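You operate a simulated robot arm through the tools that you are given. There is no shell and no other tool.

The job below is to be done with a simulated robot arm. You get a single attempt, and the scene is never put back.

## Task
Wipe the dust off both rails, then lay the white gasket in the white rail and roll it flat.
Fine: on the blue bench; use the yellow wiper and the roller; put both back. Set down upright: blue roller. What is to be rubbed or washed off counts as gone when no trace of it is left.

Only the result counts: the job must be done as asked and must still hold three seconds after the hand-in. Knocking over, shifting, dropping, spilling or breaking anything else fails it.

## Robot
A 7-joint arm with a two-finger parallel gripper, fixed in place. Base frame: the origin is at the foot of the arm, x ahead of it, y to its left, z up. Lengths are in cm, angles in degrees, forces in N, time in s.
Its first joint turns from -132.0 to 132.0 degrees. Payload 3.91 kg.
The tool frame sits at the grasp point between the pads (the TCP): z along the fingers, y along the line on which they close. The tips reach 3 cm beyond it. The gripper opens to 11 cm. The fingers are 2 cm wide and 1 cm thick; the gripper's body (4.8 by 11.2 cm) begins 5.5 cm behind the TCP.
Orientation is that of the tool frame in the base frame, as a unit quaternion [x, y, z, w]. With the fingers straight down and closing along the base's y, the tool's x points along the base's -x, its y along +y and its z along -z.

## Interface
- The arm moves only by the tool play_rows. Its argument "increments" is a list of rows, each an object of numbers (a shift or turn left out is 0, a gripper value left out holds the last): "tx", "ty", "tz": the shift along the base's x, y, z in mm; "ax", "ay", "az": the turn, a rotation vector about the base's x, y, z in degrees; "gripper": the gripper command, from -1 (fully open) to 1 (shut), values between in proportion. In form: [{"tx": .., "ty": .., "tz": .., "ax": .., "ay": .., "az": .., "gripper": ..}, ...]. A call has 1 to 20 rows; each row is the pose to reach, as a shift and turn from the pose commanded when the call began. Each row takes 0.2 s and may step no farther than 5 cm and 8.6 degrees from the row before; otherwise, or with a gripper value out of range, the whole call is refused. Where a pose cannot be reached the arm comes as near as it can. A force on the tool above 90 N (or 10 N above the force at the start of the call, whichever is more), or a blocked arm, ends the call early, and 0.2 s more pass. The fingers move at their own pace (about 10.8 cm/s each) and stop on an object; they squeeze with about 25 N. The grip force told is the motor's: it shows also when the fingers shut on nothing. Time passes only in rows, and 0.2 s behind the last, so rows that repeat a pose let the fingers close. The reply holds the time, the measured pose of the TCP, the force on the tool along the base axes, the opening and the grip force, in the units named above and with some noise, with the torque about the TCP (base axes, N m) and any sound that the robot's microphone picked up.
- Cameras (640 x 400 px; columns grow to the right, rows downward): "scene" is fixed at [22.1, 65.02, 163.33]; the picture's right is [-0.30, -0.95, 0.00], its down [-0.86, 0.27, -0.44] and it looks along [0.42, -0.13, -0.90] (base axes); focal length 320 px, centre (320, 200). "wrist" rides on the gripper at [7.2, 1.7, -10.3] in the tool frame; the picture's right is [-0.23, 0.97, 0.00], its down [-0.76, -0.18, -0.62] and it looks along [-0.61, -0.14, 0.78] (tool axes); focal length 222 px, centre (320, 200).
- camera(camera): a new picture of that camera. The clock stands still meanwhile.
- point_at(camera, pixels): for up to 12 pixels [column, row] of the newest picture of that camera ("zoom" is the newest enlarged one), the place [x, y, z] in the base frame of the surface seen there, good to about 0.3 cm. The clock stands still meanwhile.
- inspect(camera, box): a new picture of the part [left, top, right, bottom] of that camera's present view, enlarged. The clock stands still meanwhile.
- sign_off(): hands the job in; it is judged then, once.

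Open the gripper and draw the arm clear of the work before you hand the job in, unless the task says otherwise.

The tools are called as name(argument=value, ...) on one line, values as JSON. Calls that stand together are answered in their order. play_rows: Moves the arm, as the interface text tells. Its arguments: {"type":"object","properties":{"increments":{"type":"array"}},"required":["increments"]} The other tools are called the same way: camera (camera) takes a picture; point_at (camera, pixels) gives the place of the surface under pixels of a picture; inspect (camera, box) takes an enlarged picture of a part of a camera's view; sign_off () hands the job in.

At the start:

```text
time: 0.0
tcp_pos: [21.09, 53.34, 119.26]
orientation: [0.0, 1.0, 0.0, -0.001]
ft_force: [-0.7, 0.7, 0.1]
torque: [-0.01, -0.01, 0.0]
opening: 11.0
finger_force: 0.0
```

scene: 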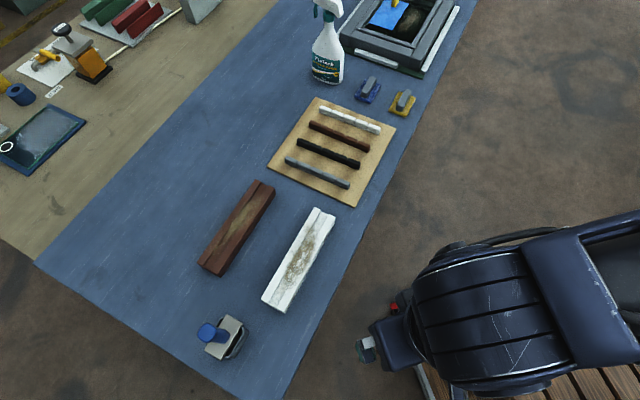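
wrist: 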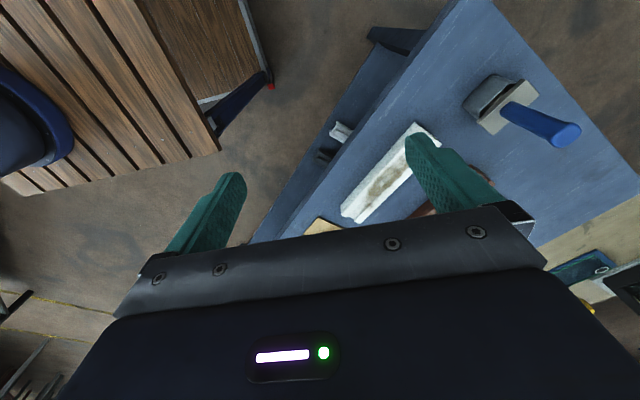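

The scene shows a blue bench with two dusty rails (white near (300,260), brown near (237,228)), four gaskets on a tan board, two wipers (blue at (368,88), yellow at (402,102)) and the blue-handled roller at (222,338). I take enlarged views first.

inspect(camera="scene", box=[180, 160, 360, 370])

inspect(camera="scene", box=[260, 60, 430, 215])

```text
1.90 times, centred on (270, 265) of scene
```

zoom: 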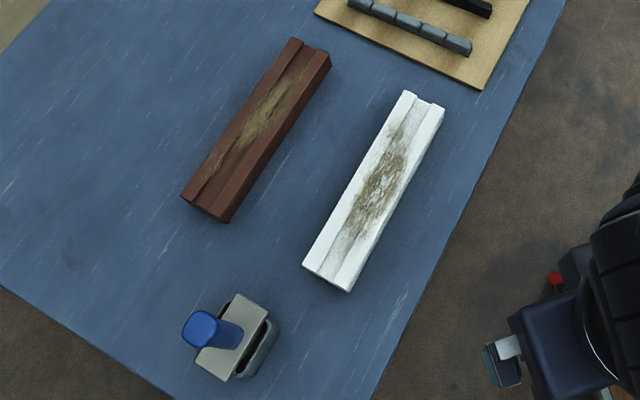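

```text
2.58 times, centred on (345, 138) of scene
```

zoom: 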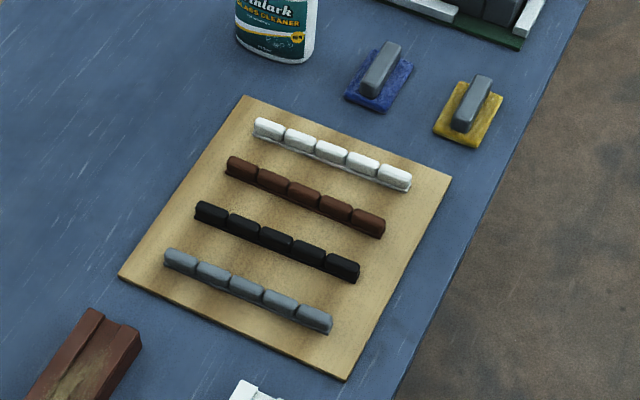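

The zoom now shows gaskets and the wipers; I measure the white gasket ends (255,125)–(410,180), the yellow wiper handle and pad, and the board.

point_at(camera="zoom", pixels=[[257, 123], [283, 134], [332, 150], [408, 175], [480, 80], [465, 122], [462, 85], [502, 98], [436, 130], [475, 143], [380, 200], [430, 220]])

point_at(camera="scene", pixels=[[206, 331], [234, 318], [229, 345], [206, 345], [236, 355], [317, 209], [334, 215], [262, 298], [284, 311], [198, 262], [219, 275], [258, 183]])

```text
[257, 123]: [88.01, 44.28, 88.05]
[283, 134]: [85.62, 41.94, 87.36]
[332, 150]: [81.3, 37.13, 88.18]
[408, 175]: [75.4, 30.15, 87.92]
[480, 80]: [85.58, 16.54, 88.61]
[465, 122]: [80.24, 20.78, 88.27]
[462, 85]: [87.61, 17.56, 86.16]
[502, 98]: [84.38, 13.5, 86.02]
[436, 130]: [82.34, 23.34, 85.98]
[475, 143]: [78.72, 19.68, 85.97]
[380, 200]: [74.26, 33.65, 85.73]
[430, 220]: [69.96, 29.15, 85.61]
```

```text
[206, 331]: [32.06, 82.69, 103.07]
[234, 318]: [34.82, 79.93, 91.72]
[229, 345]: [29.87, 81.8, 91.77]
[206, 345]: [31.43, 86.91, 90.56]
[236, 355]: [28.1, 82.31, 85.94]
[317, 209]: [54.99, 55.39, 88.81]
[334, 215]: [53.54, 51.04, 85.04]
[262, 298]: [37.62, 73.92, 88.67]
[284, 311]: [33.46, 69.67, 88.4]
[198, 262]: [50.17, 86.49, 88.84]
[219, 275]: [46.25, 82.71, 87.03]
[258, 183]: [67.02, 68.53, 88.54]
```

Bench top is about z 85 and the rails top about 88.7. I take closer zooms of the rails and the roller to learn the groove shape.

inspect(camera="scene", box=[255, 200, 345, 320])

inspect(camera="scene", box=[190, 305, 260, 365])

inspect(camera="wrist", box=[320, 60, 600, 240])

inspect(camera="scene", box=[0, 0, 230, 150])

```text
3.33 times, centred on (300, 260) of scene
```

zoom: 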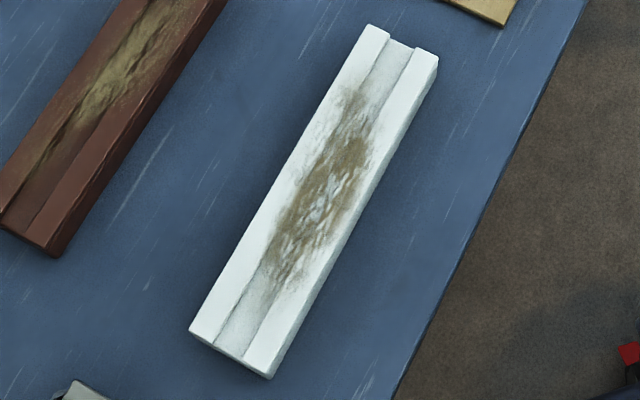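

```text
6.67 times, centred on (225, 335) of scene
```

zoom: 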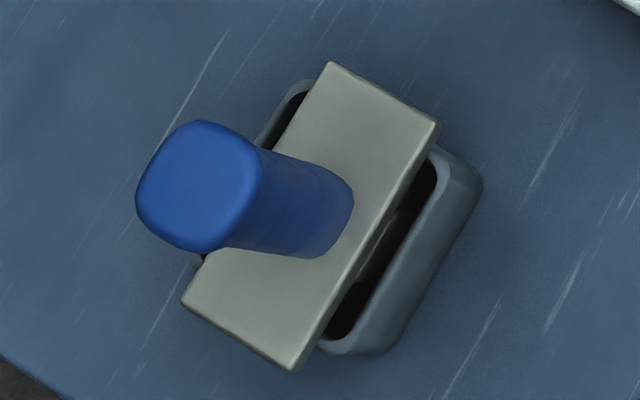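

```text
2.22 times, centred on (460, 150) of wrist
```

zoom: 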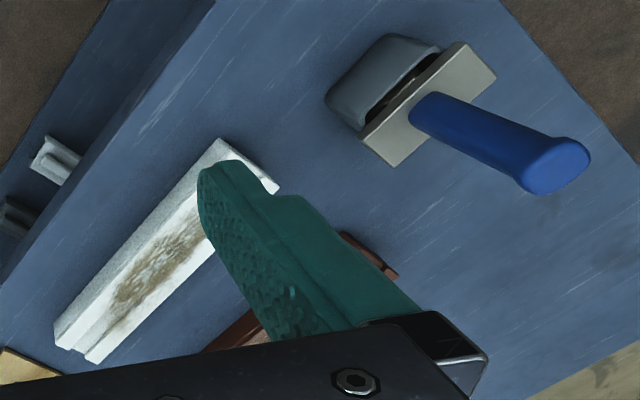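

```text
2.67 times, centred on (115, 75) of scene
```

zoom: 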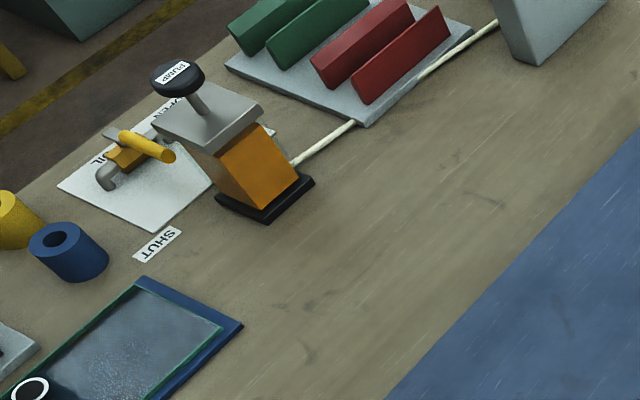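

I re-zoom the white rail and the brown rail to measure ledges against groove floor.

inspect(camera="scene", box=[255, 200, 345, 320])

point_at(camera="zoom", pixels=[[370, 30], [385, 42], [397, 58], [418, 52], [432, 58], [195, 328], [218, 335], [230, 345], [262, 365], [285, 170], [390, 130], [320, 200]])

inspect(camera="scene", box=[190, 175, 280, 285])

```text
3.33 times, centred on (300, 260) of scene
```

zoom: 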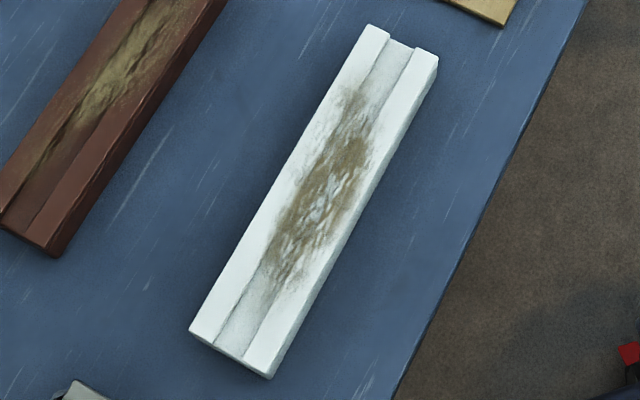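

```text
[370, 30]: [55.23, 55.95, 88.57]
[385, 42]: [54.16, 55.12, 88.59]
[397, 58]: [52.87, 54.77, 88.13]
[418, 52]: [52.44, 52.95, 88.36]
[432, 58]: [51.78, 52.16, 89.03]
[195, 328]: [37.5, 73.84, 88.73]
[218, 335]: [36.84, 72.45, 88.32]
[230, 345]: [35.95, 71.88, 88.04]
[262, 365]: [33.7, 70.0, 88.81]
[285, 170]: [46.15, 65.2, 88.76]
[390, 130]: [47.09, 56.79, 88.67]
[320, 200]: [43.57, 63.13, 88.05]
```

```text
3.64 times, centred on (235, 230) of scene
```

zoom: 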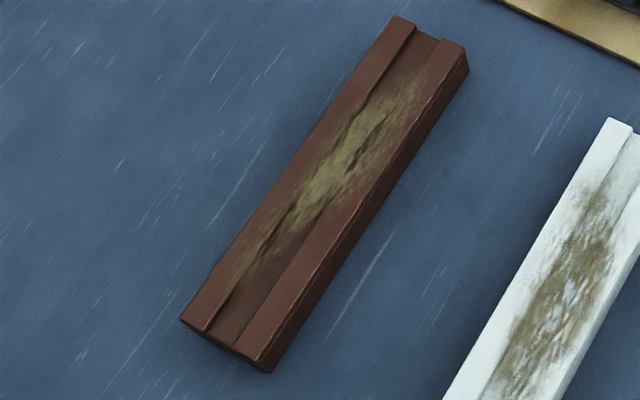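

Rail tops are about 88.7 and the groove floor about 88.05; now I measure the brown rail in the zoom.

point_at(camera="zoom", pixels=[[398, 22], [412, 28], [428, 42], [442, 45], [460, 52], [188, 318], [205, 328], [225, 340], [243, 350], [268, 365], [330, 180], [240, 300]])

point_at(camera="wrist", pixels=[[495, 80], [510, 118], [532, 95], [490, 130], [570, 130]])

```text
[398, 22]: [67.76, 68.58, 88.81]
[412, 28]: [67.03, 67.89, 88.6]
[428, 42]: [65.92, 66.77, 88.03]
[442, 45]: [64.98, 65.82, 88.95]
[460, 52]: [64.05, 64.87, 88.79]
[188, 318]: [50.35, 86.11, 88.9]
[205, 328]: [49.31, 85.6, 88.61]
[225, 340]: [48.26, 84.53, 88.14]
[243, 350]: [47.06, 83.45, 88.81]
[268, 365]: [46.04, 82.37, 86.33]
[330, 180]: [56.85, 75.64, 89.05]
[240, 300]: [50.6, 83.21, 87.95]
```

```text
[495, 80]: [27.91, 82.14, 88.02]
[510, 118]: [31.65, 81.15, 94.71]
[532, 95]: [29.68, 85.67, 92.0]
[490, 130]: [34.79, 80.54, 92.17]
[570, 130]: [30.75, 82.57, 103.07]
```

Both rails run along about -45°. I check the spray bottle's position and the frame beyond, so the path to the yellow wiper stays clear.

point_at(camera="scene", pixels=[[327, 75], [330, 30], [328, 5], [368, 82], [362, 98], [345, 45], [415, 72], [393, 98], [413, 95], [398, 115]])

play_rows(increments=[{"tx": 40, "ty": -25}, {"tx": 80, "ty": -50}, {"tx": 120, "ty": -75, "az": -5}, {"tx": 160, "ty": -105, "az": -10}, {"tx": 200, "ty": -140, "az": -15}, {"tx": 240, "ty": -170, "az": -20}, {"tx": 280, "ty": -200, "az": -25}, {"tx": 320, "ty": -230, "az": -30}, {"tx": 360, "ty": -260, "az": -35}, {"tx": 400, "ty": -285, "az": -40}, {"tx": 430, "ty": -300, "az": -40}, {"tx": 430, "ty": -300, "az": -40}])

camera(camera="wrist")

```text
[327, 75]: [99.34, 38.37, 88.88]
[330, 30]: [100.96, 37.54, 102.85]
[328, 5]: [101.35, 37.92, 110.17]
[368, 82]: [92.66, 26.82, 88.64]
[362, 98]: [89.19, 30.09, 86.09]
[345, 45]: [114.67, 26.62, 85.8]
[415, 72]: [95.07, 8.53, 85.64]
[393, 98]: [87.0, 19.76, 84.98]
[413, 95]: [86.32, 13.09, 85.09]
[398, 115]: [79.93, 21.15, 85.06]
```

```text
refused: row 5 steps farther than a row can; nothing moved
```

```text
taken
```

wrist: 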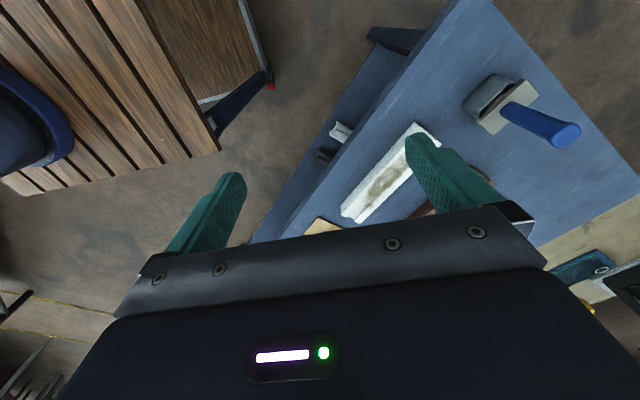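

The sprayer is at (100,38), clear of my path. The call was refused for one too-large step; I split it smaller and stop at a viewpoint before the wiper.

play_rows(increments=[{"tx": 35, "ty": -20}, {"tx": 70, "ty": -40}, {"tx": 105, "ty": -60, "az": -5}, {"tx": 140, "ty": -80, "az": -10}, {"tx": 175, "ty": -100, "az": -15}, {"tx": 210, "ty": -120, "az": -20}, {"tx": 245, "ty": -140, "az": -25}, {"tx": 280, "ty": -160, "az": -30}, {"tx": 315, "ty": -175, "az": -35}, {"tx": 350, "ty": -190, "az": -40}, {"tx": 385, "ty": -205, "az": -40}, {"tx": 410, "ty": -205, "az": -40}, {"tx": 410, "ty": -205, "az": -40}])

camera(camera="wrist")

camera(camera="scene")

```text
time: 2.8
tcp_pos: [62.4, 32.8, 118.95]
orientation: [0.342, 0.94, 0.0, 0.0]
ft_force: [-0.5, 0.1, 0.5]
torque: [-0.01, -0.01, -0.01]
opening: 11.03
finger_force: 0.0
```

```text
taken
```

wrist: 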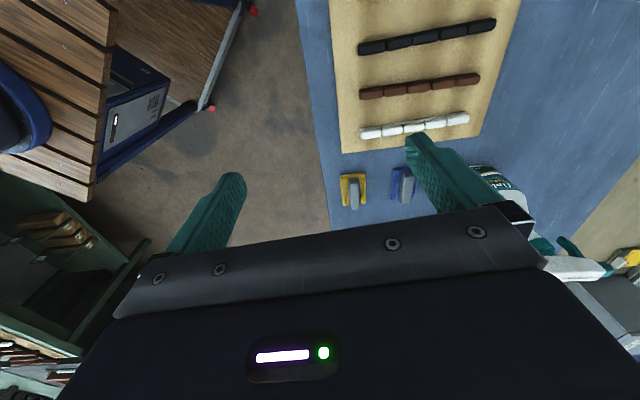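

```text
taken
```

scene: 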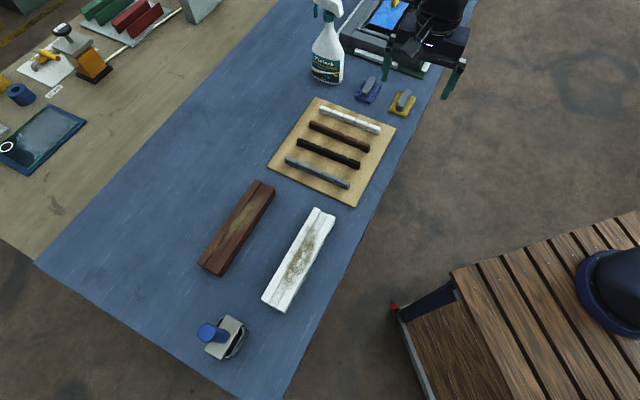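

The yellow wiper appears at (352,190) in the wrist view; I zoom there to measure handle direction.

inspect(camera="wrist", box=[330, 100, 480, 215])

inspect(camera="scene", box=[380, 80, 425, 125])

```text
3.48 times, centred on (405, 158) of wrist
```

zoom: 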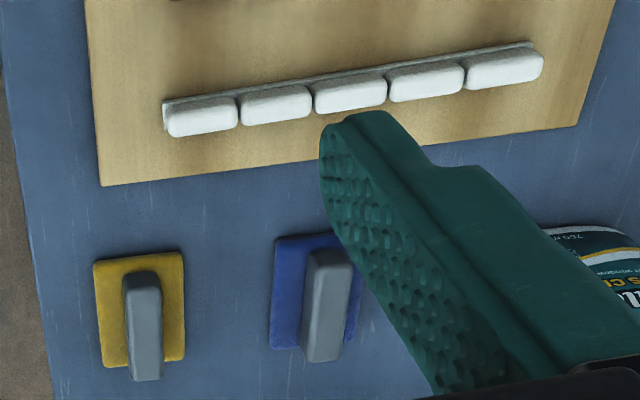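

```text
8.89 times, centred on (402, 102) of scene
```

zoom: 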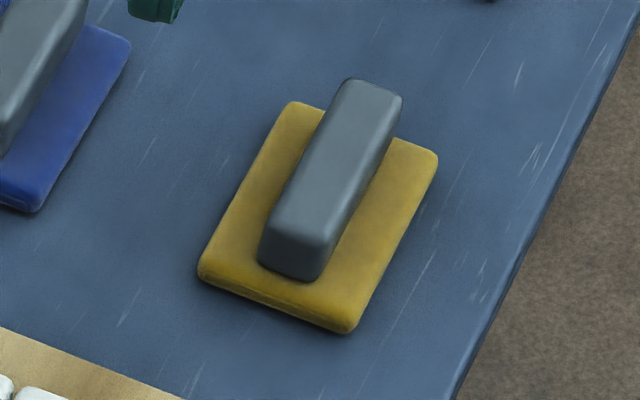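

The scene zoom shows the grey handle on the yellow pad clearly; I measure its top face and the pad corners.

point_at(camera="zoom", pixels=[[350, 88], [392, 100], [278, 232], [322, 245], [372, 95], [300, 238], [293, 108], [432, 158], [205, 270], [350, 322], [335, 165], [300, 275]])

```text
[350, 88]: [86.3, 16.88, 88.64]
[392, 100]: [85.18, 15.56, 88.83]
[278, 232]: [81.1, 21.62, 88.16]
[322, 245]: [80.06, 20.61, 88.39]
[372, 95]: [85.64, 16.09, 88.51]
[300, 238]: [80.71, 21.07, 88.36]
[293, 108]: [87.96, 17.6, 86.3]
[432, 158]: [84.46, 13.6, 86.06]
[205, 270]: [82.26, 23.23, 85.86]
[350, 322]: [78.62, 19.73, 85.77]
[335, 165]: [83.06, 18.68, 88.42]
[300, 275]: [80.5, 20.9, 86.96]
```

Handle centre is (83.2,18.6), top z 88.5, aligned at -45°. I move above it, turning 5° further and partly closing, and descend to a look height.

play_rows(increments=[{"tx": 35, "ty": -24, "az": -5, "gripper": -0.1}, {"tx": 70, "ty": -48, "az": -5}, {"tx": 105, "ty": -72, "az": -5}, {"tx": 140, "ty": -96, "az": -5}, {"tx": 175, "ty": -120, "az": -5}, {"tx": 208, "ty": -142, "az": -5}, {"tx": 208, "ty": -142, "tz": -40, "az": -5}, {"tx": 208, "ty": -142, "tz": -80, "az": -5}, {"tx": 208, "ty": -142, "tz": -120, "az": -5}, {"tx": 208, "ty": -142, "tz": -160, "az": -5}, {"tx": 208, "ty": -142, "tz": -190, "az": -5}, {"tx": 208, "ty": -142, "tz": -190, "az": -5}])

camera(camera="wrist")

camera(camera="scene")

```text
time: 5.4
tcp_pos: [83.06, 18.41, 99.71]
orientation: [0.382, 0.924, 0.0, 0.0]
ft_force: [-0.4, 0.5, -0.1]
torque: [-0.01, -0.01, 0.01]
opening: 6.05
finger_force: 0.0
```

```text
taken
```

wrist: 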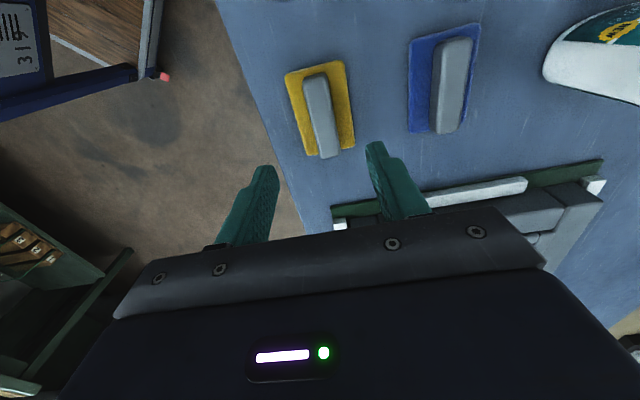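

```text
taken
```

scene: 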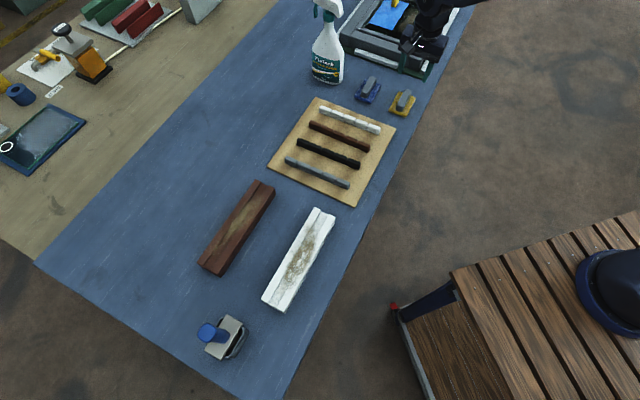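

The open fingers straddle the yellow wiper's line; I check the handle centre in the wrist view at (322,110) before descending.

point_at(camera="wrist", pixels=[[304, 80], [326, 76], [319, 155], [339, 150], [322, 115], [286, 75], [343, 62], [305, 155], [354, 148]])

```text
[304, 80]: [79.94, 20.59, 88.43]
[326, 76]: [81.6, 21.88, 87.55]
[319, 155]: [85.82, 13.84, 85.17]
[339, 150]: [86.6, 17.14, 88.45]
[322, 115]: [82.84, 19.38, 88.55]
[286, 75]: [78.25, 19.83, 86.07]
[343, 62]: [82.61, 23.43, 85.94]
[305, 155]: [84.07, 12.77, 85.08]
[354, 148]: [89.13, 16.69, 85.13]
```

Handle centre line is about 0.3 cm further along the closing axis; I shift slightly, descend to 89.5 and close.

play_rows(increments=[{"tx": 1, "ty": 2, "tz": -35}, {"tx": 1, "ty": 2, "tz": -65}, {"tx": 1, "ty": 2, "tz": -85}, {"tx": 1, "ty": 2, "tz": -103}, {"tx": 1, "ty": 2, "tz": -103}, {"tx": 1, "ty": 2, "tz": -103, "gripper": 1}, {"tx": 1, "ty": 2, "tz": -103, "gripper": 1}, {"tx": 1, "ty": 2, "tz": -103, "gripper": 1}, {"tx": 1, "ty": 2, "tz": -103, "gripper": 1}])

camera(camera="wrist")

```text
time: 7.4
tcp_pos: [82.84, 18.93, 89.9]
orientation: [0.382, 0.924, 0.0, 0.0]
ft_force: [0.7, -0.6, 0.1]
torque: [-0.03, -0.01, -0.01]
opening: 2.31
finger_force: 24.6
```

```text
taken
```

wrist: 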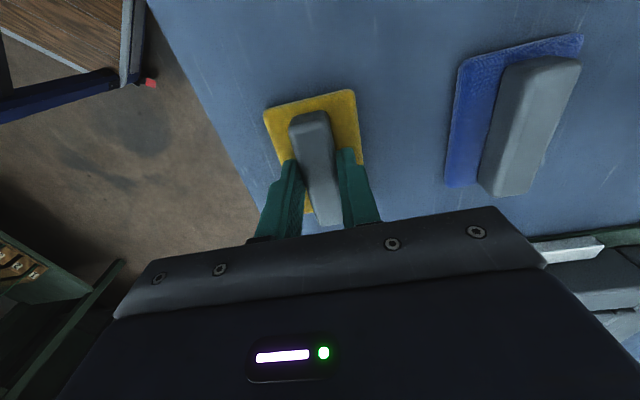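

The handle is held (opening 2.3, grip 24.6 N). I lift the wiper and carry it at z ~105 to above the white rail.

play_rows(increments=[{"tz": 30}, {"tz": 70}, {"tz": 110}, {"tz": 150}, {"tx": -30, "ty": 34, "tz": 150}, {"tx": -60, "ty": 68, "tz": 150}, {"tx": -90, "ty": 102, "tz": 150}, {"tx": -120, "ty": 136, "tz": 150}, {"tx": -150, "ty": 170, "tz": 150}, {"tx": -180, "ty": 205, "tz": 150}, {"tx": -210, "ty": 240, "tz": 150}, {"tx": -240, "ty": 275, "tz": 150}, {"tx": -270, "ty": 308, "tz": 150}, {"tx": -300, "ty": 342, "tz": 150}, {"tx": -330, "ty": 375, "tz": 150}, {"tx": -360, "ty": 410, "tz": 150}, {"tx": -386, "ty": 441, "tz": 150}, {"tx": -386, "ty": 441, "tz": 115}, {"tx": -386, "ty": 441, "tz": 80}, {"tx": -386, "ty": 441, "tz": 80}])

camera(camera="wrist")

camera(camera="scene")

```text
time: 11.6
tcp_pos: [44.74, 63.09, 97.94]
orientation: [0.382, 0.924, -0.001, 0.001]
ft_force: [0.5, -1.5, 0.2]
torque: [0.01, 0.0, -0.01]
opening: 2.32
finger_force: 24.8
```

```text
taken
```

wrist: 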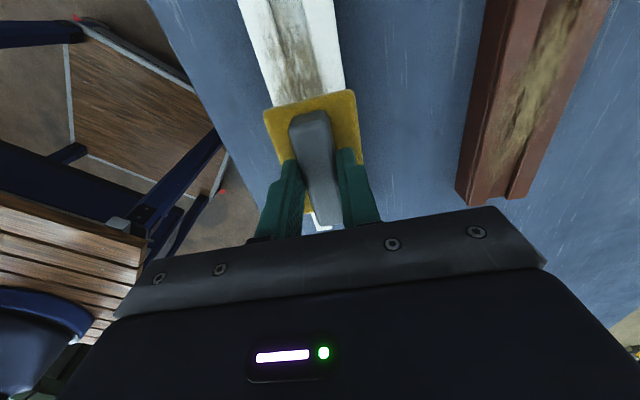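

```text
taken
```

scene: 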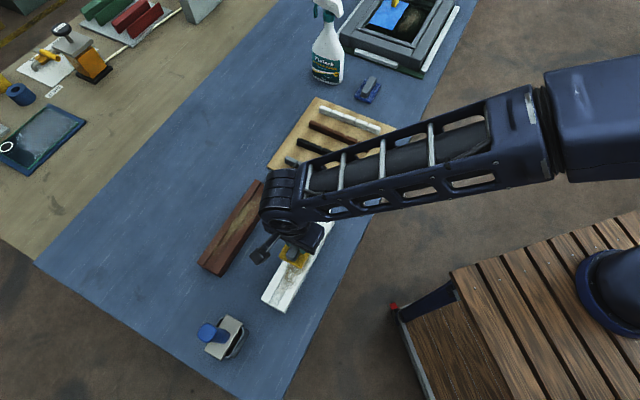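

The wiper is above the white rail. I move to its +u end (8.5 cm along the rail) and lower to just touch, watching the force.

play_rows(increments=[{"tx": 30, "ty": -30}, {"tx": 58, "ty": -58}, {"tx": 58, "ty": -58, "tz": -25}, {"tx": 58, "ty": -58, "tz": -36}, {"tx": 58, "ty": -58, "tz": -41}, {"tx": 58, "ty": -58, "tz": -44}, {"tx": 58, "ty": -58, "tz": -44}])

inspect(camera="scene", box=[250, 190, 350, 320])

```text
time: 13.2
tcp_pos: [50.25, 57.18, 93.68]
orientation: [0.383, 0.924, 0.001, 0.0]
ft_force: [-0.5, -0.2, 0.4]
torque: [-0.02, -0.02, 0.01]
opening: 2.31
finger_force: 24.8
```

```text
3.08 times, centred on (300, 255) of scene
```

zoom: 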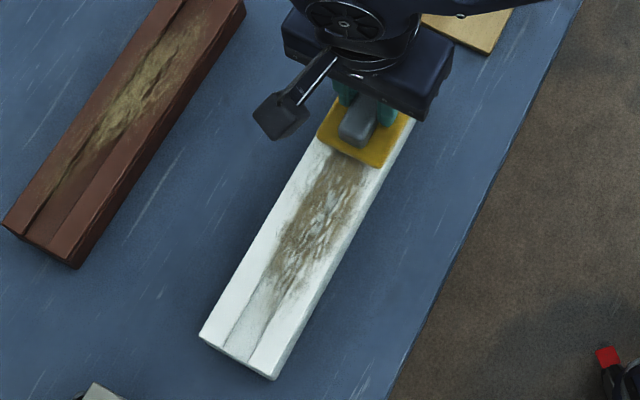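

No contact force yet; I lower by 2 mm more and read.

play_rows(increments=[{"tz": -1}, {"tz": -2}, {"tz": -2}])

```text
time: 14.0
tcp_pos: [50.18, 57.12, 93.6]
orientation: [0.382, 0.924, 0.001, 0.0]
ft_force: [-6.2, -7.8, 32.0]
torque: [-0.23, 0.23, -0.02]
opening: 2.32
finger_force: 24.6
```

Contact at about 32 N. I ease off 1 mm and stroke along the rail to the other end.

play_rows(increments=[{"tz": 1}, {"tx": -15, "ty": 15, "tz": 1}, {"tx": -30, "ty": 30, "tz": 1}, {"tx": -45, "ty": 45, "tz": 1}, {"tx": -60, "ty": 60, "tz": 1}, {"tx": -75, "ty": 75, "tz": 1}, {"tx": -90, "ty": 90, "tz": 1}, {"tx": -105, "ty": 105, "tz": 1}, {"tx": -118, "ty": 118, "tz": 1}, {"tx": -118, "ty": 118, "tz": 1}])

inspect(camera="scene", box=[250, 190, 350, 320])

camera(camera="wrist")

```text
time: 16.2
tcp_pos: [38.49, 69.06, 93.47]
orientation: [0.383, 0.924, 0.0, 0.0]
ft_force: [0.0, 0.7, -0.5]
torque: [-0.05, 0.0, -0.01]
opening: 2.31
finger_force: 25.4
```

```text
3.08 times, centred on (300, 255) of scene
```

zoom: 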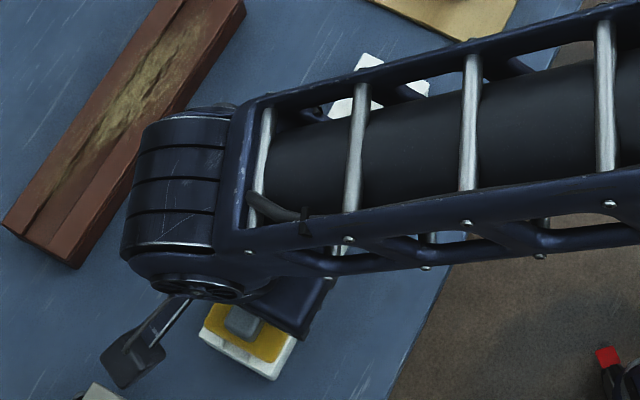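

```text
taken
```

wrist: 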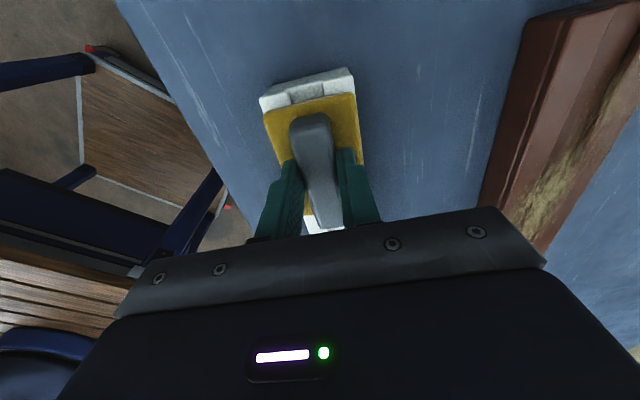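

Force fell to about 0 after easing. I lower 2 mm again here, stroke back towards the + end, and then see the rail.

play_rows(increments=[{"tz": -1}, {"tz": -2}, {"tx": 15, "ty": -15, "tz": -2}, {"tx": 30, "ty": -30, "tz": -2}, {"tx": 45, "ty": -45, "tz": -2}, {"tx": 60, "ty": -60, "tz": -2}, {"tx": 75, "ty": -75, "tz": -2}, {"tx": 90, "ty": -90, "tz": -2}, {"tx": 105, "ty": -105, "tz": -2}, {"tx": 118, "ty": -118, "tz": -2}])

inspect(camera="scene", box=[250, 190, 350, 320])

camera(camera="wrist")

```text
time: 18.4
tcp_pos: [50.16, 56.93, 93.19]
orientation: [0.383, 0.924, -0.001, 0.0]
ft_force: [0.2, -1.9, 4.4]
torque: [0.05, 0.04, -0.03]
opening: 2.28
finger_force: 24.7
```

```text
3.08 times, centred on (300, 255) of scene
```

zoom: 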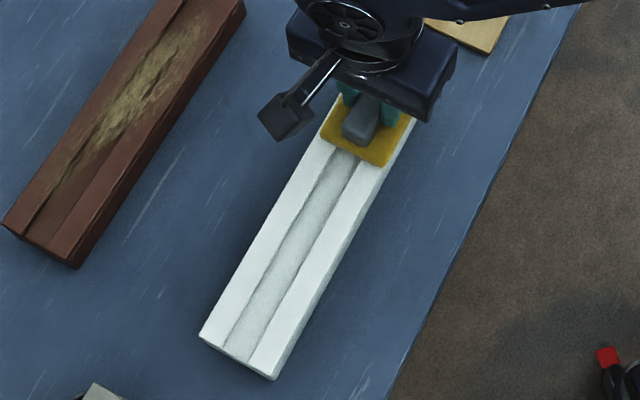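

```text
taken
```

wrist: 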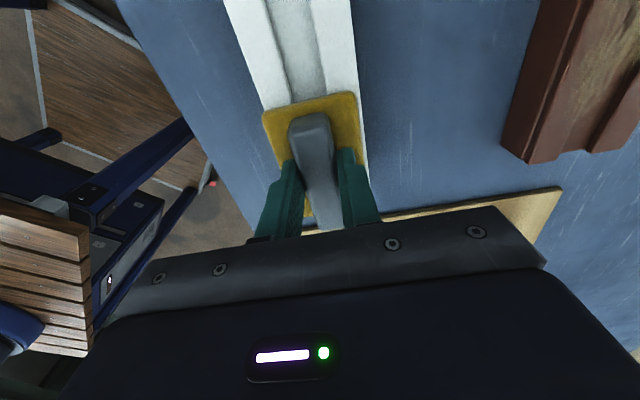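

White rail groove looks clean. I lift, shift (12.6, 12.6) cm to the brown rail's + end and come down near contact.

play_rows(increments=[{"tz": 25}, {"tz": 45}, {"tx": 31, "ty": 31, "tz": 45}, {"tx": 62, "ty": 62, "tz": 45}, {"tx": 94, "ty": 94, "tz": 45}, {"tx": 126, "ty": 126, "tz": 45}, {"tx": 126, "ty": 126, "tz": 25}, {"tx": 126, "ty": 126, "tz": 10}, {"tx": 126, "ty": 126, "tz": 3}, {"tx": 126, "ty": 126, "tz": 3}])

inspect(camera="scene", box=[180, 160, 350, 320])

camera(camera="wrist")

```text
time: 20.6
tcp_pos: [62.73, 69.95, 93.52]
orientation: [0.382, 0.924, 0.0, 0.0]
ft_force: [0.4, 0.0, -1.1]
torque: [0.0, 0.03, -0.03]
opening: 2.3
finger_force: 24.9
```

```text
2.50 times, centred on (265, 240) of scene
```

zoom: 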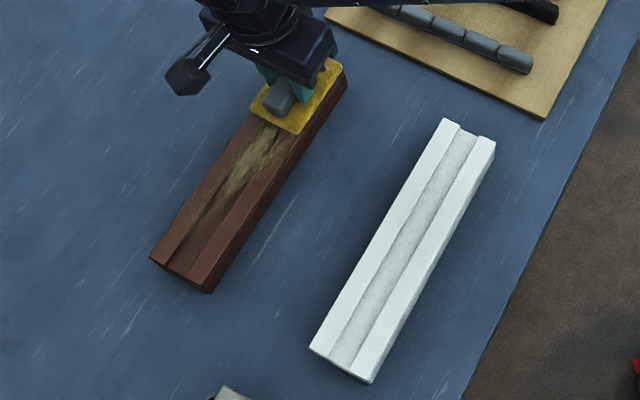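

```text
taken
```

wrist: 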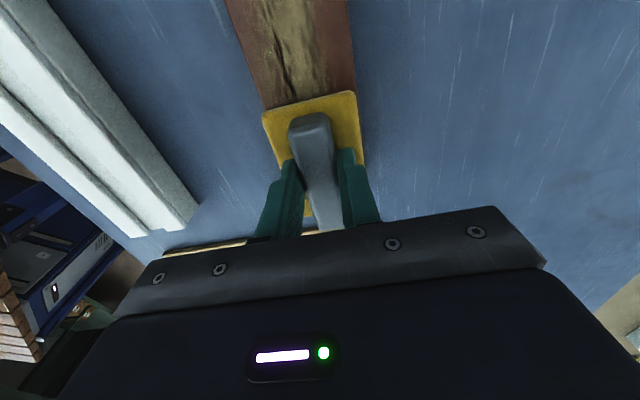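

White rail is fully clean. Now the wiper is over the brown rail's + end; I lower 4 mm and stroke to the other end and back.

play_rows(increments=[{"tz": -2}, {"tz": -4}, {"tz": -4}, {"tx": -15, "ty": 15, "tz": -4}, {"tx": -30, "ty": 30, "tz": -4}, {"tx": -45, "ty": 45, "tz": -4}, {"tx": -60, "ty": 60, "tz": -4}, {"tx": -75, "ty": 75, "tz": -4}, {"tx": -90, "ty": 90, "tz": -4}, {"tx": -105, "ty": 105, "tz": -4}, {"tx": -118, "ty": 118, "tz": -4}])

play_rows(increments=[{"tz": -0.5}, {"tx": 15, "ty": -15, "tz": -0.5}, {"tx": 30, "ty": -30, "tz": -0.5}, {"tx": 45, "ty": -45, "tz": -0.5}, {"tx": 60, "ty": -60, "tz": -0.5}, {"tx": 75, "ty": -75, "tz": -0.5}, {"tx": 90, "ty": -90, "tz": -0.5}, {"tx": 105, "ty": -105, "tz": -0.5}, {"tx": 118, "ty": -118, "tz": -0.5}])

inspect(camera="scene", box=[180, 160, 350, 320])

```text
time: 23.0
tcp_pos: [50.93, 81.6, 93.31]
orientation: [0.382, 0.924, 0.001, 0.0]
ft_force: [0.4, -0.7, 0.2]
torque: [0.01, 0.05, 0.03]
opening: 2.29
finger_force: 24.9
```

```text
time: 25.0
tcp_pos: [63.01, 69.9, 93.44]
orientation: [0.382, 0.924, 0.0, 0.001]
ft_force: [-0.1, 1.2, -1.1]
torque: [-0.02, -0.01, 0.05]
opening: 2.32
finger_force: 24.8
```

```text
2.50 times, centred on (265, 240) of scene
```

zoom: 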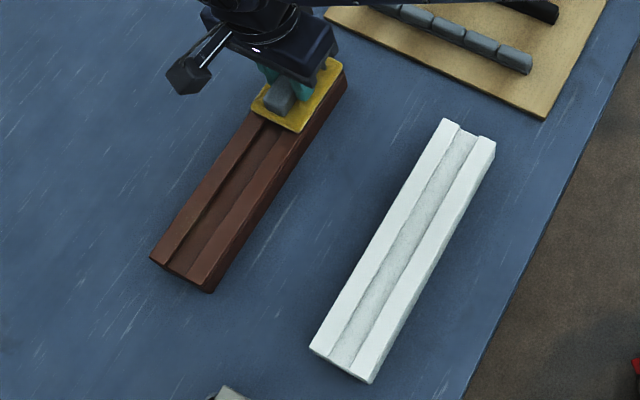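

The brown rail looks clean too. I lift and move aside to check the part beneath the pad.

play_rows(increments=[{"tz": 30}, {"tz": 60}, {"tx": 35, "ty": -35, "tz": 90}, {"tx": 70, "ty": -70, "tz": 120}, {"tx": 80, "ty": -105, "tz": 120}, {"tx": 90, "ty": -140, "tz": 120}, {"tx": 90, "ty": -140, "tz": 120}])

camera(camera="scene")

inspect(camera="scene", box=[190, 170, 290, 285])

inspect(camera="scene", box=[255, 200, 345, 320])

```text
refused: row 3 steps farther than a row can; nothing moved
```

```text
taken
```

scene: 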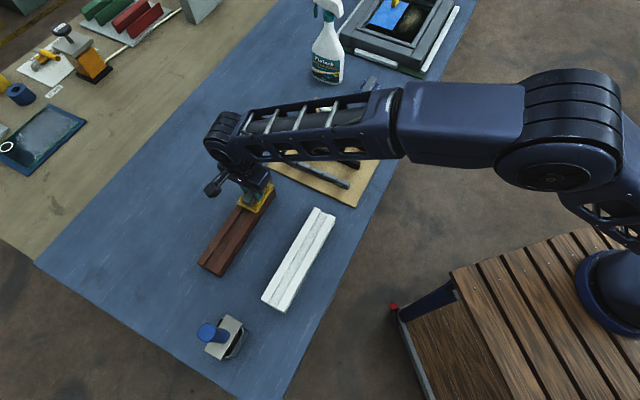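

```text
3.48 times, centred on (240, 228) of scene
```

zoom: 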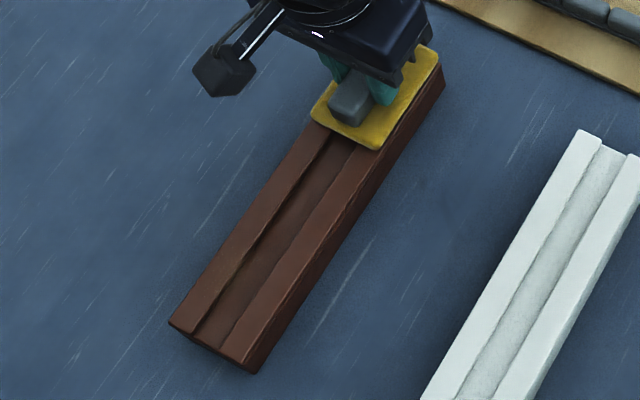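

```text
3.33 times, centred on (300, 260) of scene
```

zoom: 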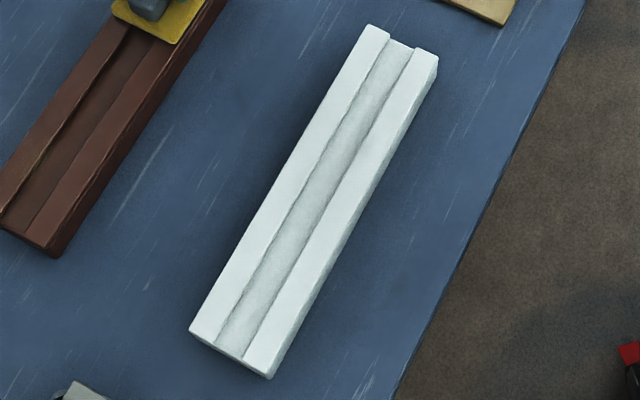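

The refused call moved nothing; I repeat with smaller steps, lifting the wiper clear and moving toward its home.

play_rows(increments=[{"tz": 30}, {"tz": 60}, {"tz": 100}, {"tx": 15, "ty": -38, "tz": 120}, {"tx": 30, "ty": -76, "tz": 120}, {"tx": 45, "ty": -114, "tz": 120}, {"tx": 60, "ty": -152, "tz": 120}, {"tx": 75, "ty": -190, "tz": 120}, {"tx": 75, "ty": -190, "tz": 120}])

inspect(camera="scene", box=[190, 170, 290, 285])

camera(camera="wrist")

```text
time: 27.0
tcp_pos: [70.17, 50.98, 104.97]
orientation: [0.382, 0.924, 0.0, 0.0]
ft_force: [0.1, -0.5, -0.3]
torque: [-0.02, 0.01, 0.0]
opening: 2.3
finger_force: 25.3
```

```text
3.48 times, centred on (240, 228) of scene
```

zoom: 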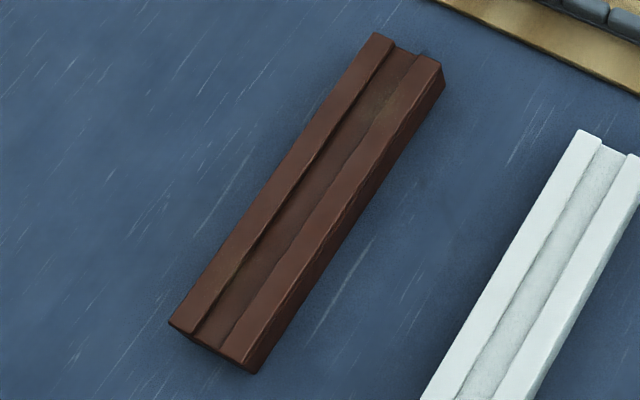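

```text
taken
```

wrist: 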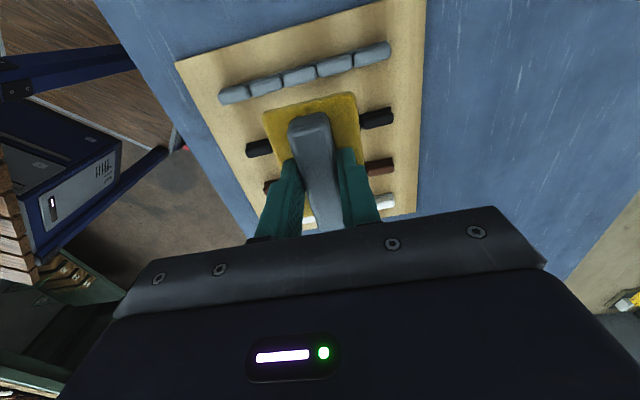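

Both rails look clean, but I look closer at the brown rail for faint traces.

inspect(camera="scene", box=[230, 175, 285, 230])

inspect(camera="scene", box=[192, 220, 250, 282])

inspect(camera="scene", box=[290, 200, 340, 260])

inspect(camera="scene", box=[255, 255, 315, 318])

```text
7.27 times, centred on (258, 202) of scene
```

zoom: 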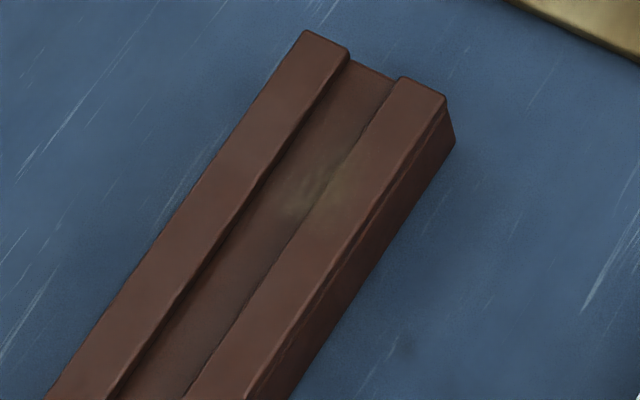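

```text
6.45 times, centred on (221, 251) of scene
```

zoom: 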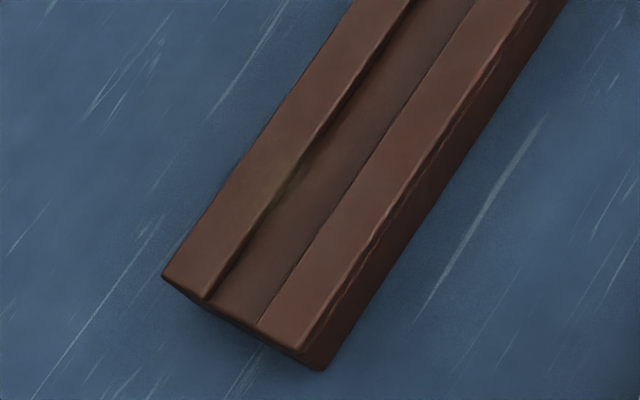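

```text
6.67 times, centred on (315, 230) of scene
```

zoom: 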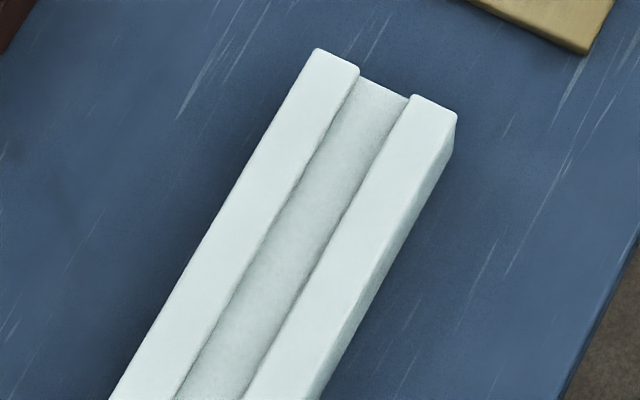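

```text
6.35 times, centred on (285, 286) of scene
```

zoom: 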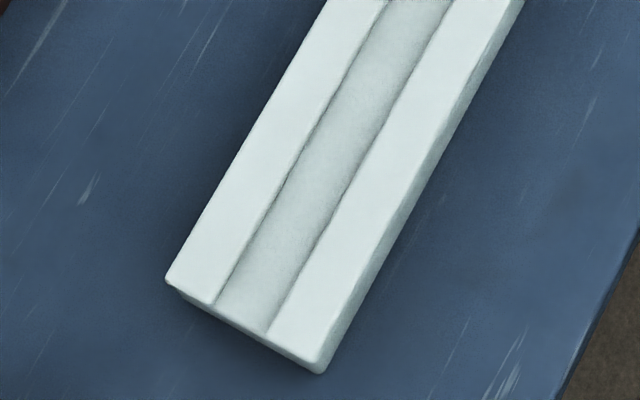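

The white rail is spotless, but the brown rail keeps faint traces: near (320,185) in the first zoom and (290,180) in the second. I return to the brown rail for further strokes with more pressure.

play_rows(increments=[{"tx": -15, "ty": 38}, {"tx": -30, "ty": 76}, {"tx": -45, "ty": 114}, {"tx": -60, "ty": 152}, {"tx": -75, "ty": 190}, {"tx": -75, "ty": 190, "tz": -40}, {"tx": -75, "ty": 190, "tz": -80}, {"tx": -75, "ty": 190, "tz": -105}, {"tx": -75, "ty": 190, "tz": -116}, {"tx": -75, "ty": 190, "tz": -121}, {"tx": -75, "ty": 190, "tz": -123}, {"tx": -75, "ty": 190, "tz": -124}])

```text
time: 29.6
tcp_pos: [62.82, 69.87, 92.93]
orientation: [0.382, 0.924, 0.002, 0.0]
ft_force: [-1.5, 6.0, 31.3]
torque: [0.1, 0.08, 0.03]
opening: 2.35
finger_force: 25.2
```

Contact now 31 N. I do repeated short strokes over the + half.

play_rows(increments=[{"tx": -12, "ty": 12, "tz": -0.3}, {"tx": -24, "ty": 24, "tz": -0.3}, {"tx": -36, "ty": 36, "tz": -0.3}, {"tx": -24, "ty": 24, "tz": -0.6}, {"tx": -12, "ty": 12, "tz": -0.6}, {"tx": 0, "ty": 0, "tz": -0.6}, {"tx": 6, "ty": -6, "tz": -0.6}, {"tx": -6, "ty": 6, "tz": -0.9}, {"tx": -18, "ty": 18, "tz": -0.9}, {"tx": -30, "ty": 30, "tz": -0.9}, {"tx": -42, "ty": 42, "tz": -0.9}, {"tx": -30, "ty": 30, "tz": -0.9}, {"tx": -18, "ty": 18, "tz": -0.9}, {"tx": -6, "ty": 6, "tz": -0.9}, {"tx": 6, "ty": -6, "tz": -0.9}])

play_rows(increments=[{"tx": -15, "ty": 15, "tz": -0.3}, {"tx": -30, "ty": 30, "tz": -0.3}, {"tx": -45, "ty": 45, "tz": -0.3}, {"tx": -60, "ty": 60, "tz": -0.3}, {"tx": -75, "ty": 75, "tz": -0.3}, {"tx": -90, "ty": 90, "tz": -0.3}, {"tx": -105, "ty": 105, "tz": -0.3}, {"tx": -120, "ty": 120, "tz": -0.3}, {"tx": -126, "ty": 126, "tz": -0.3}, {"tx": -112, "ty": 112, "tz": -0.6}, {"tx": -98, "ty": 98, "tz": -0.6}, {"tx": -84, "ty": 84, "tz": -0.6}, {"tx": -98, "ty": 98, "tz": -0.6}, {"tx": -112, "ty": 112, "tz": -0.6}, {"tx": -126, "ty": 126, "tz": -0.6}, {"tx": -112, "ty": 112, "tz": -0.6}, {"tx": -98, "ty": 98, "tz": -0.6}, {"tx": -84, "ty": 84, "tz": -0.6}])

```text
time: 32.8
tcp_pos: [63.56, 69.09, 92.83]
orientation: [0.383, 0.924, 0.0, 0.0]
ft_force: [-5.9, 4.4, 21.0]
torque: [0.54, 0.55, 0.0]
opening: 2.29
finger_force: 25.6
```

```text
time: 36.6
tcp_pos: [54.83, 77.79, 92.87]
orientation: [0.381, 0.925, 0.003, 0.0]
ft_force: [-15.7, 13.3, 54.5]
torque: [0.51, 1.08, -0.15]
opening: 2.3
finger_force: 24.9
```

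Force reached 54 N during the last strokes. I lift and move away to inspect the brown rail again.

play_rows(increments=[{"tz": 20}, {"tz": 60}, {"tz": 100}, {"tx": 20, "ty": -35, "tz": 125}, {"tx": 40, "ty": -70, "tz": 125}, {"tx": 60, "ty": -105, "tz": 125}, {"tx": 80, "ty": -140, "tz": 125}, {"tx": 100, "ty": -175, "tz": 125}, {"tx": 120, "ty": -210, "tz": 125}, {"tx": 140, "ty": -250, "tz": 125}, {"tx": 153, "ty": -268, "tz": 125}, {"tx": 153, "ty": -268, "tz": 125}])

inspect(camera="scene", box=[230, 175, 285, 230])

inspect(camera="scene", box=[192, 220, 250, 282])

camera(camera="wrist")

```text
time: 39.2
tcp_pos: [70.33, 50.71, 105.17]
orientation: [0.382, 0.924, 0.0, -0.001]
ft_force: [-0.8, -0.9, 0.3]
torque: [-0.01, -0.04, 0.01]
opening: 2.28
finger_force: 24.8
```

```text
7.27 times, centred on (258, 202) of scene
```

zoom: 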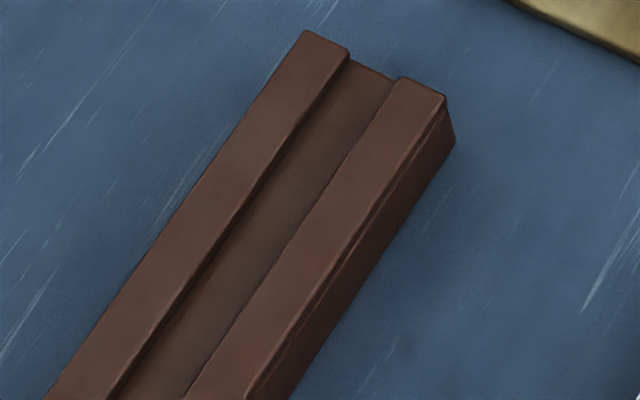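

```text
6.45 times, centred on (221, 251) of scene
```

zoom: 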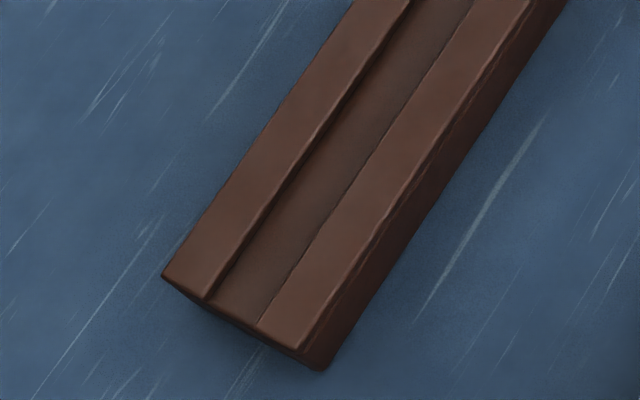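

```text
taken
```

wrist: 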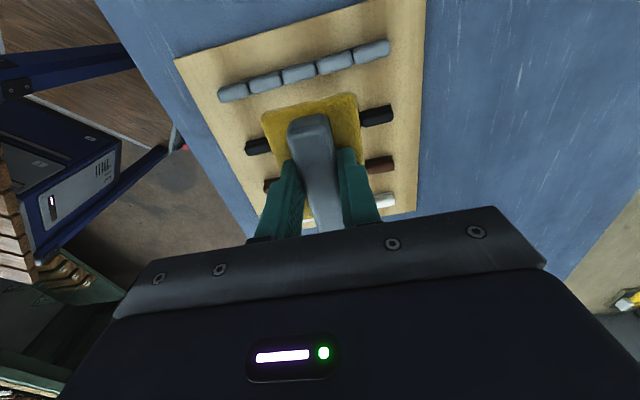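

The brown rail is now free of traces. The white rail looked clean after lighter passes; I give it one more firm double stroke to be safe.

play_rows(increments=[{"tx": -40, "ty": 12}, {"tx": -80, "ty": 24}, {"tx": -120, "ty": 36}, {"tx": -160, "ty": 48}, {"tx": -197, "ty": 60}, {"tx": -197, "ty": 60, "tz": -40}, {"tx": -197, "ty": 60, "tz": -80}, {"tx": -197, "ty": 60, "tz": -108}, {"tx": -197, "ty": 60, "tz": -116}, {"tx": -197, "ty": 60, "tz": -120}, {"tx": -197, "ty": 60, "tz": -122}, {"tx": -197, "ty": 60, "tz": -123}])

```text
time: 41.8
tcp_pos: [50.67, 56.92, 92.78]
orientation: [0.382, 0.924, 0.002, 0.001]
ft_force: [-2.4, -1.0, 27.9]
torque: [-0.29, 0.02, -0.03]
opening: 2.3
finger_force: 24.9
```

Contact at 28 N. I stroke along the white rail to the far end and back.

play_rows(increments=[{"tx": -14, "ty": 14, "tz": -0.3}, {"tx": -28, "ty": 28, "tz": -0.3}, {"tx": -42, "ty": 42, "tz": -0.3}, {"tx": -56, "ty": 56, "tz": -0.3}, {"tx": -70, "ty": 70, "tz": -0.3}, {"tx": -84, "ty": 84, "tz": -0.3}, {"tx": -98, "ty": 98, "tz": -0.3}, {"tx": -112, "ty": 112, "tz": -0.3}, {"tx": -124, "ty": 124, "tz": -0.3}, {"tx": -112, "ty": 112, "tz": -0.5}, {"tx": -98, "ty": 98, "tz": -0.5}, {"tx": -84, "ty": 84, "tz": -0.5}, {"tx": -70, "ty": 70, "tz": -0.5}, {"tx": -56, "ty": 56, "tz": -0.5}, {"tx": -42, "ty": 42, "tz": -0.5}, {"tx": -28, "ty": 28, "tz": -0.5}, {"tx": -14, "ty": 14, "tz": -0.5}, {"tx": 0, "ty": 0, "tz": -0.5}])

play_rows(increments=[{"tz": 20}, {"tz": 60}, {"tz": 100}, {"tz": 125}, {"tx": 35, "ty": -30, "tz": 125}, {"tx": 70, "ty": -60, "tz": 125}, {"tx": 100, "ty": -95, "tz": 125}, {"tx": 130, "ty": -130, "tz": 125}, {"tx": 160, "ty": -165, "tz": 125}, {"tx": 190, "ty": -200, "tz": 125}, {"tx": 220, "ty": -235, "tz": 125}, {"tx": 250, "ty": -270, "tz": 125}, {"tx": 275, "ty": -305, "tz": 125}, {"tx": 300, "ty": -340, "tz": 125}, {"tx": 324, "ty": -379, "tz": 125}, {"tx": 324, "ty": -379, "tz": 125}])

camera(camera="wrist")

camera(camera="scene")

```text
time: 45.6
tcp_pos: [50.75, 56.64, 92.89]
orientation: [0.383, 0.924, 0.0, 0.001]
ft_force: [-8.6, 9.7, 40.3]
torque: [0.2, 0.4, -0.14]
opening: 2.29
finger_force: 24.4
```

```text
time: 49.0
tcp_pos: [83.16, 19.01, 104.76]
orientation: [0.382, 0.924, 0.0, 0.0]
ft_force: [-0.6, 0.7, -0.3]
torque: [-0.01, 0.01, 0.0]
opening: 2.27
finger_force: 24.9
```

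```text
taken
```

wrist: 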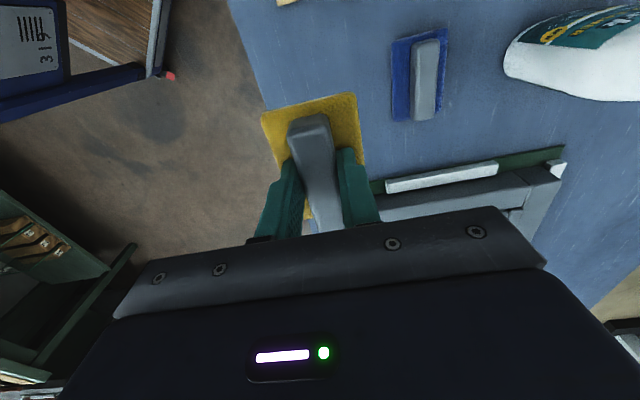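

```text
taken
```

scene: 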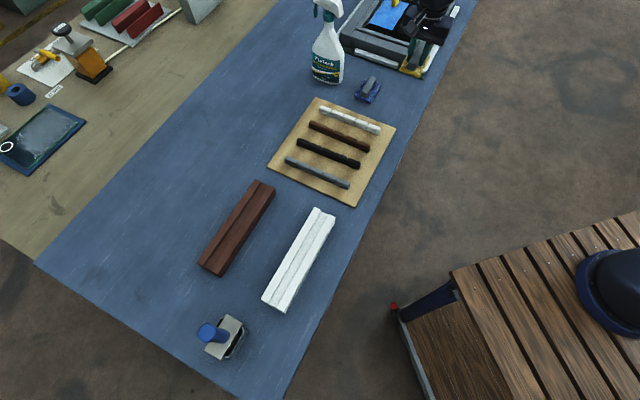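

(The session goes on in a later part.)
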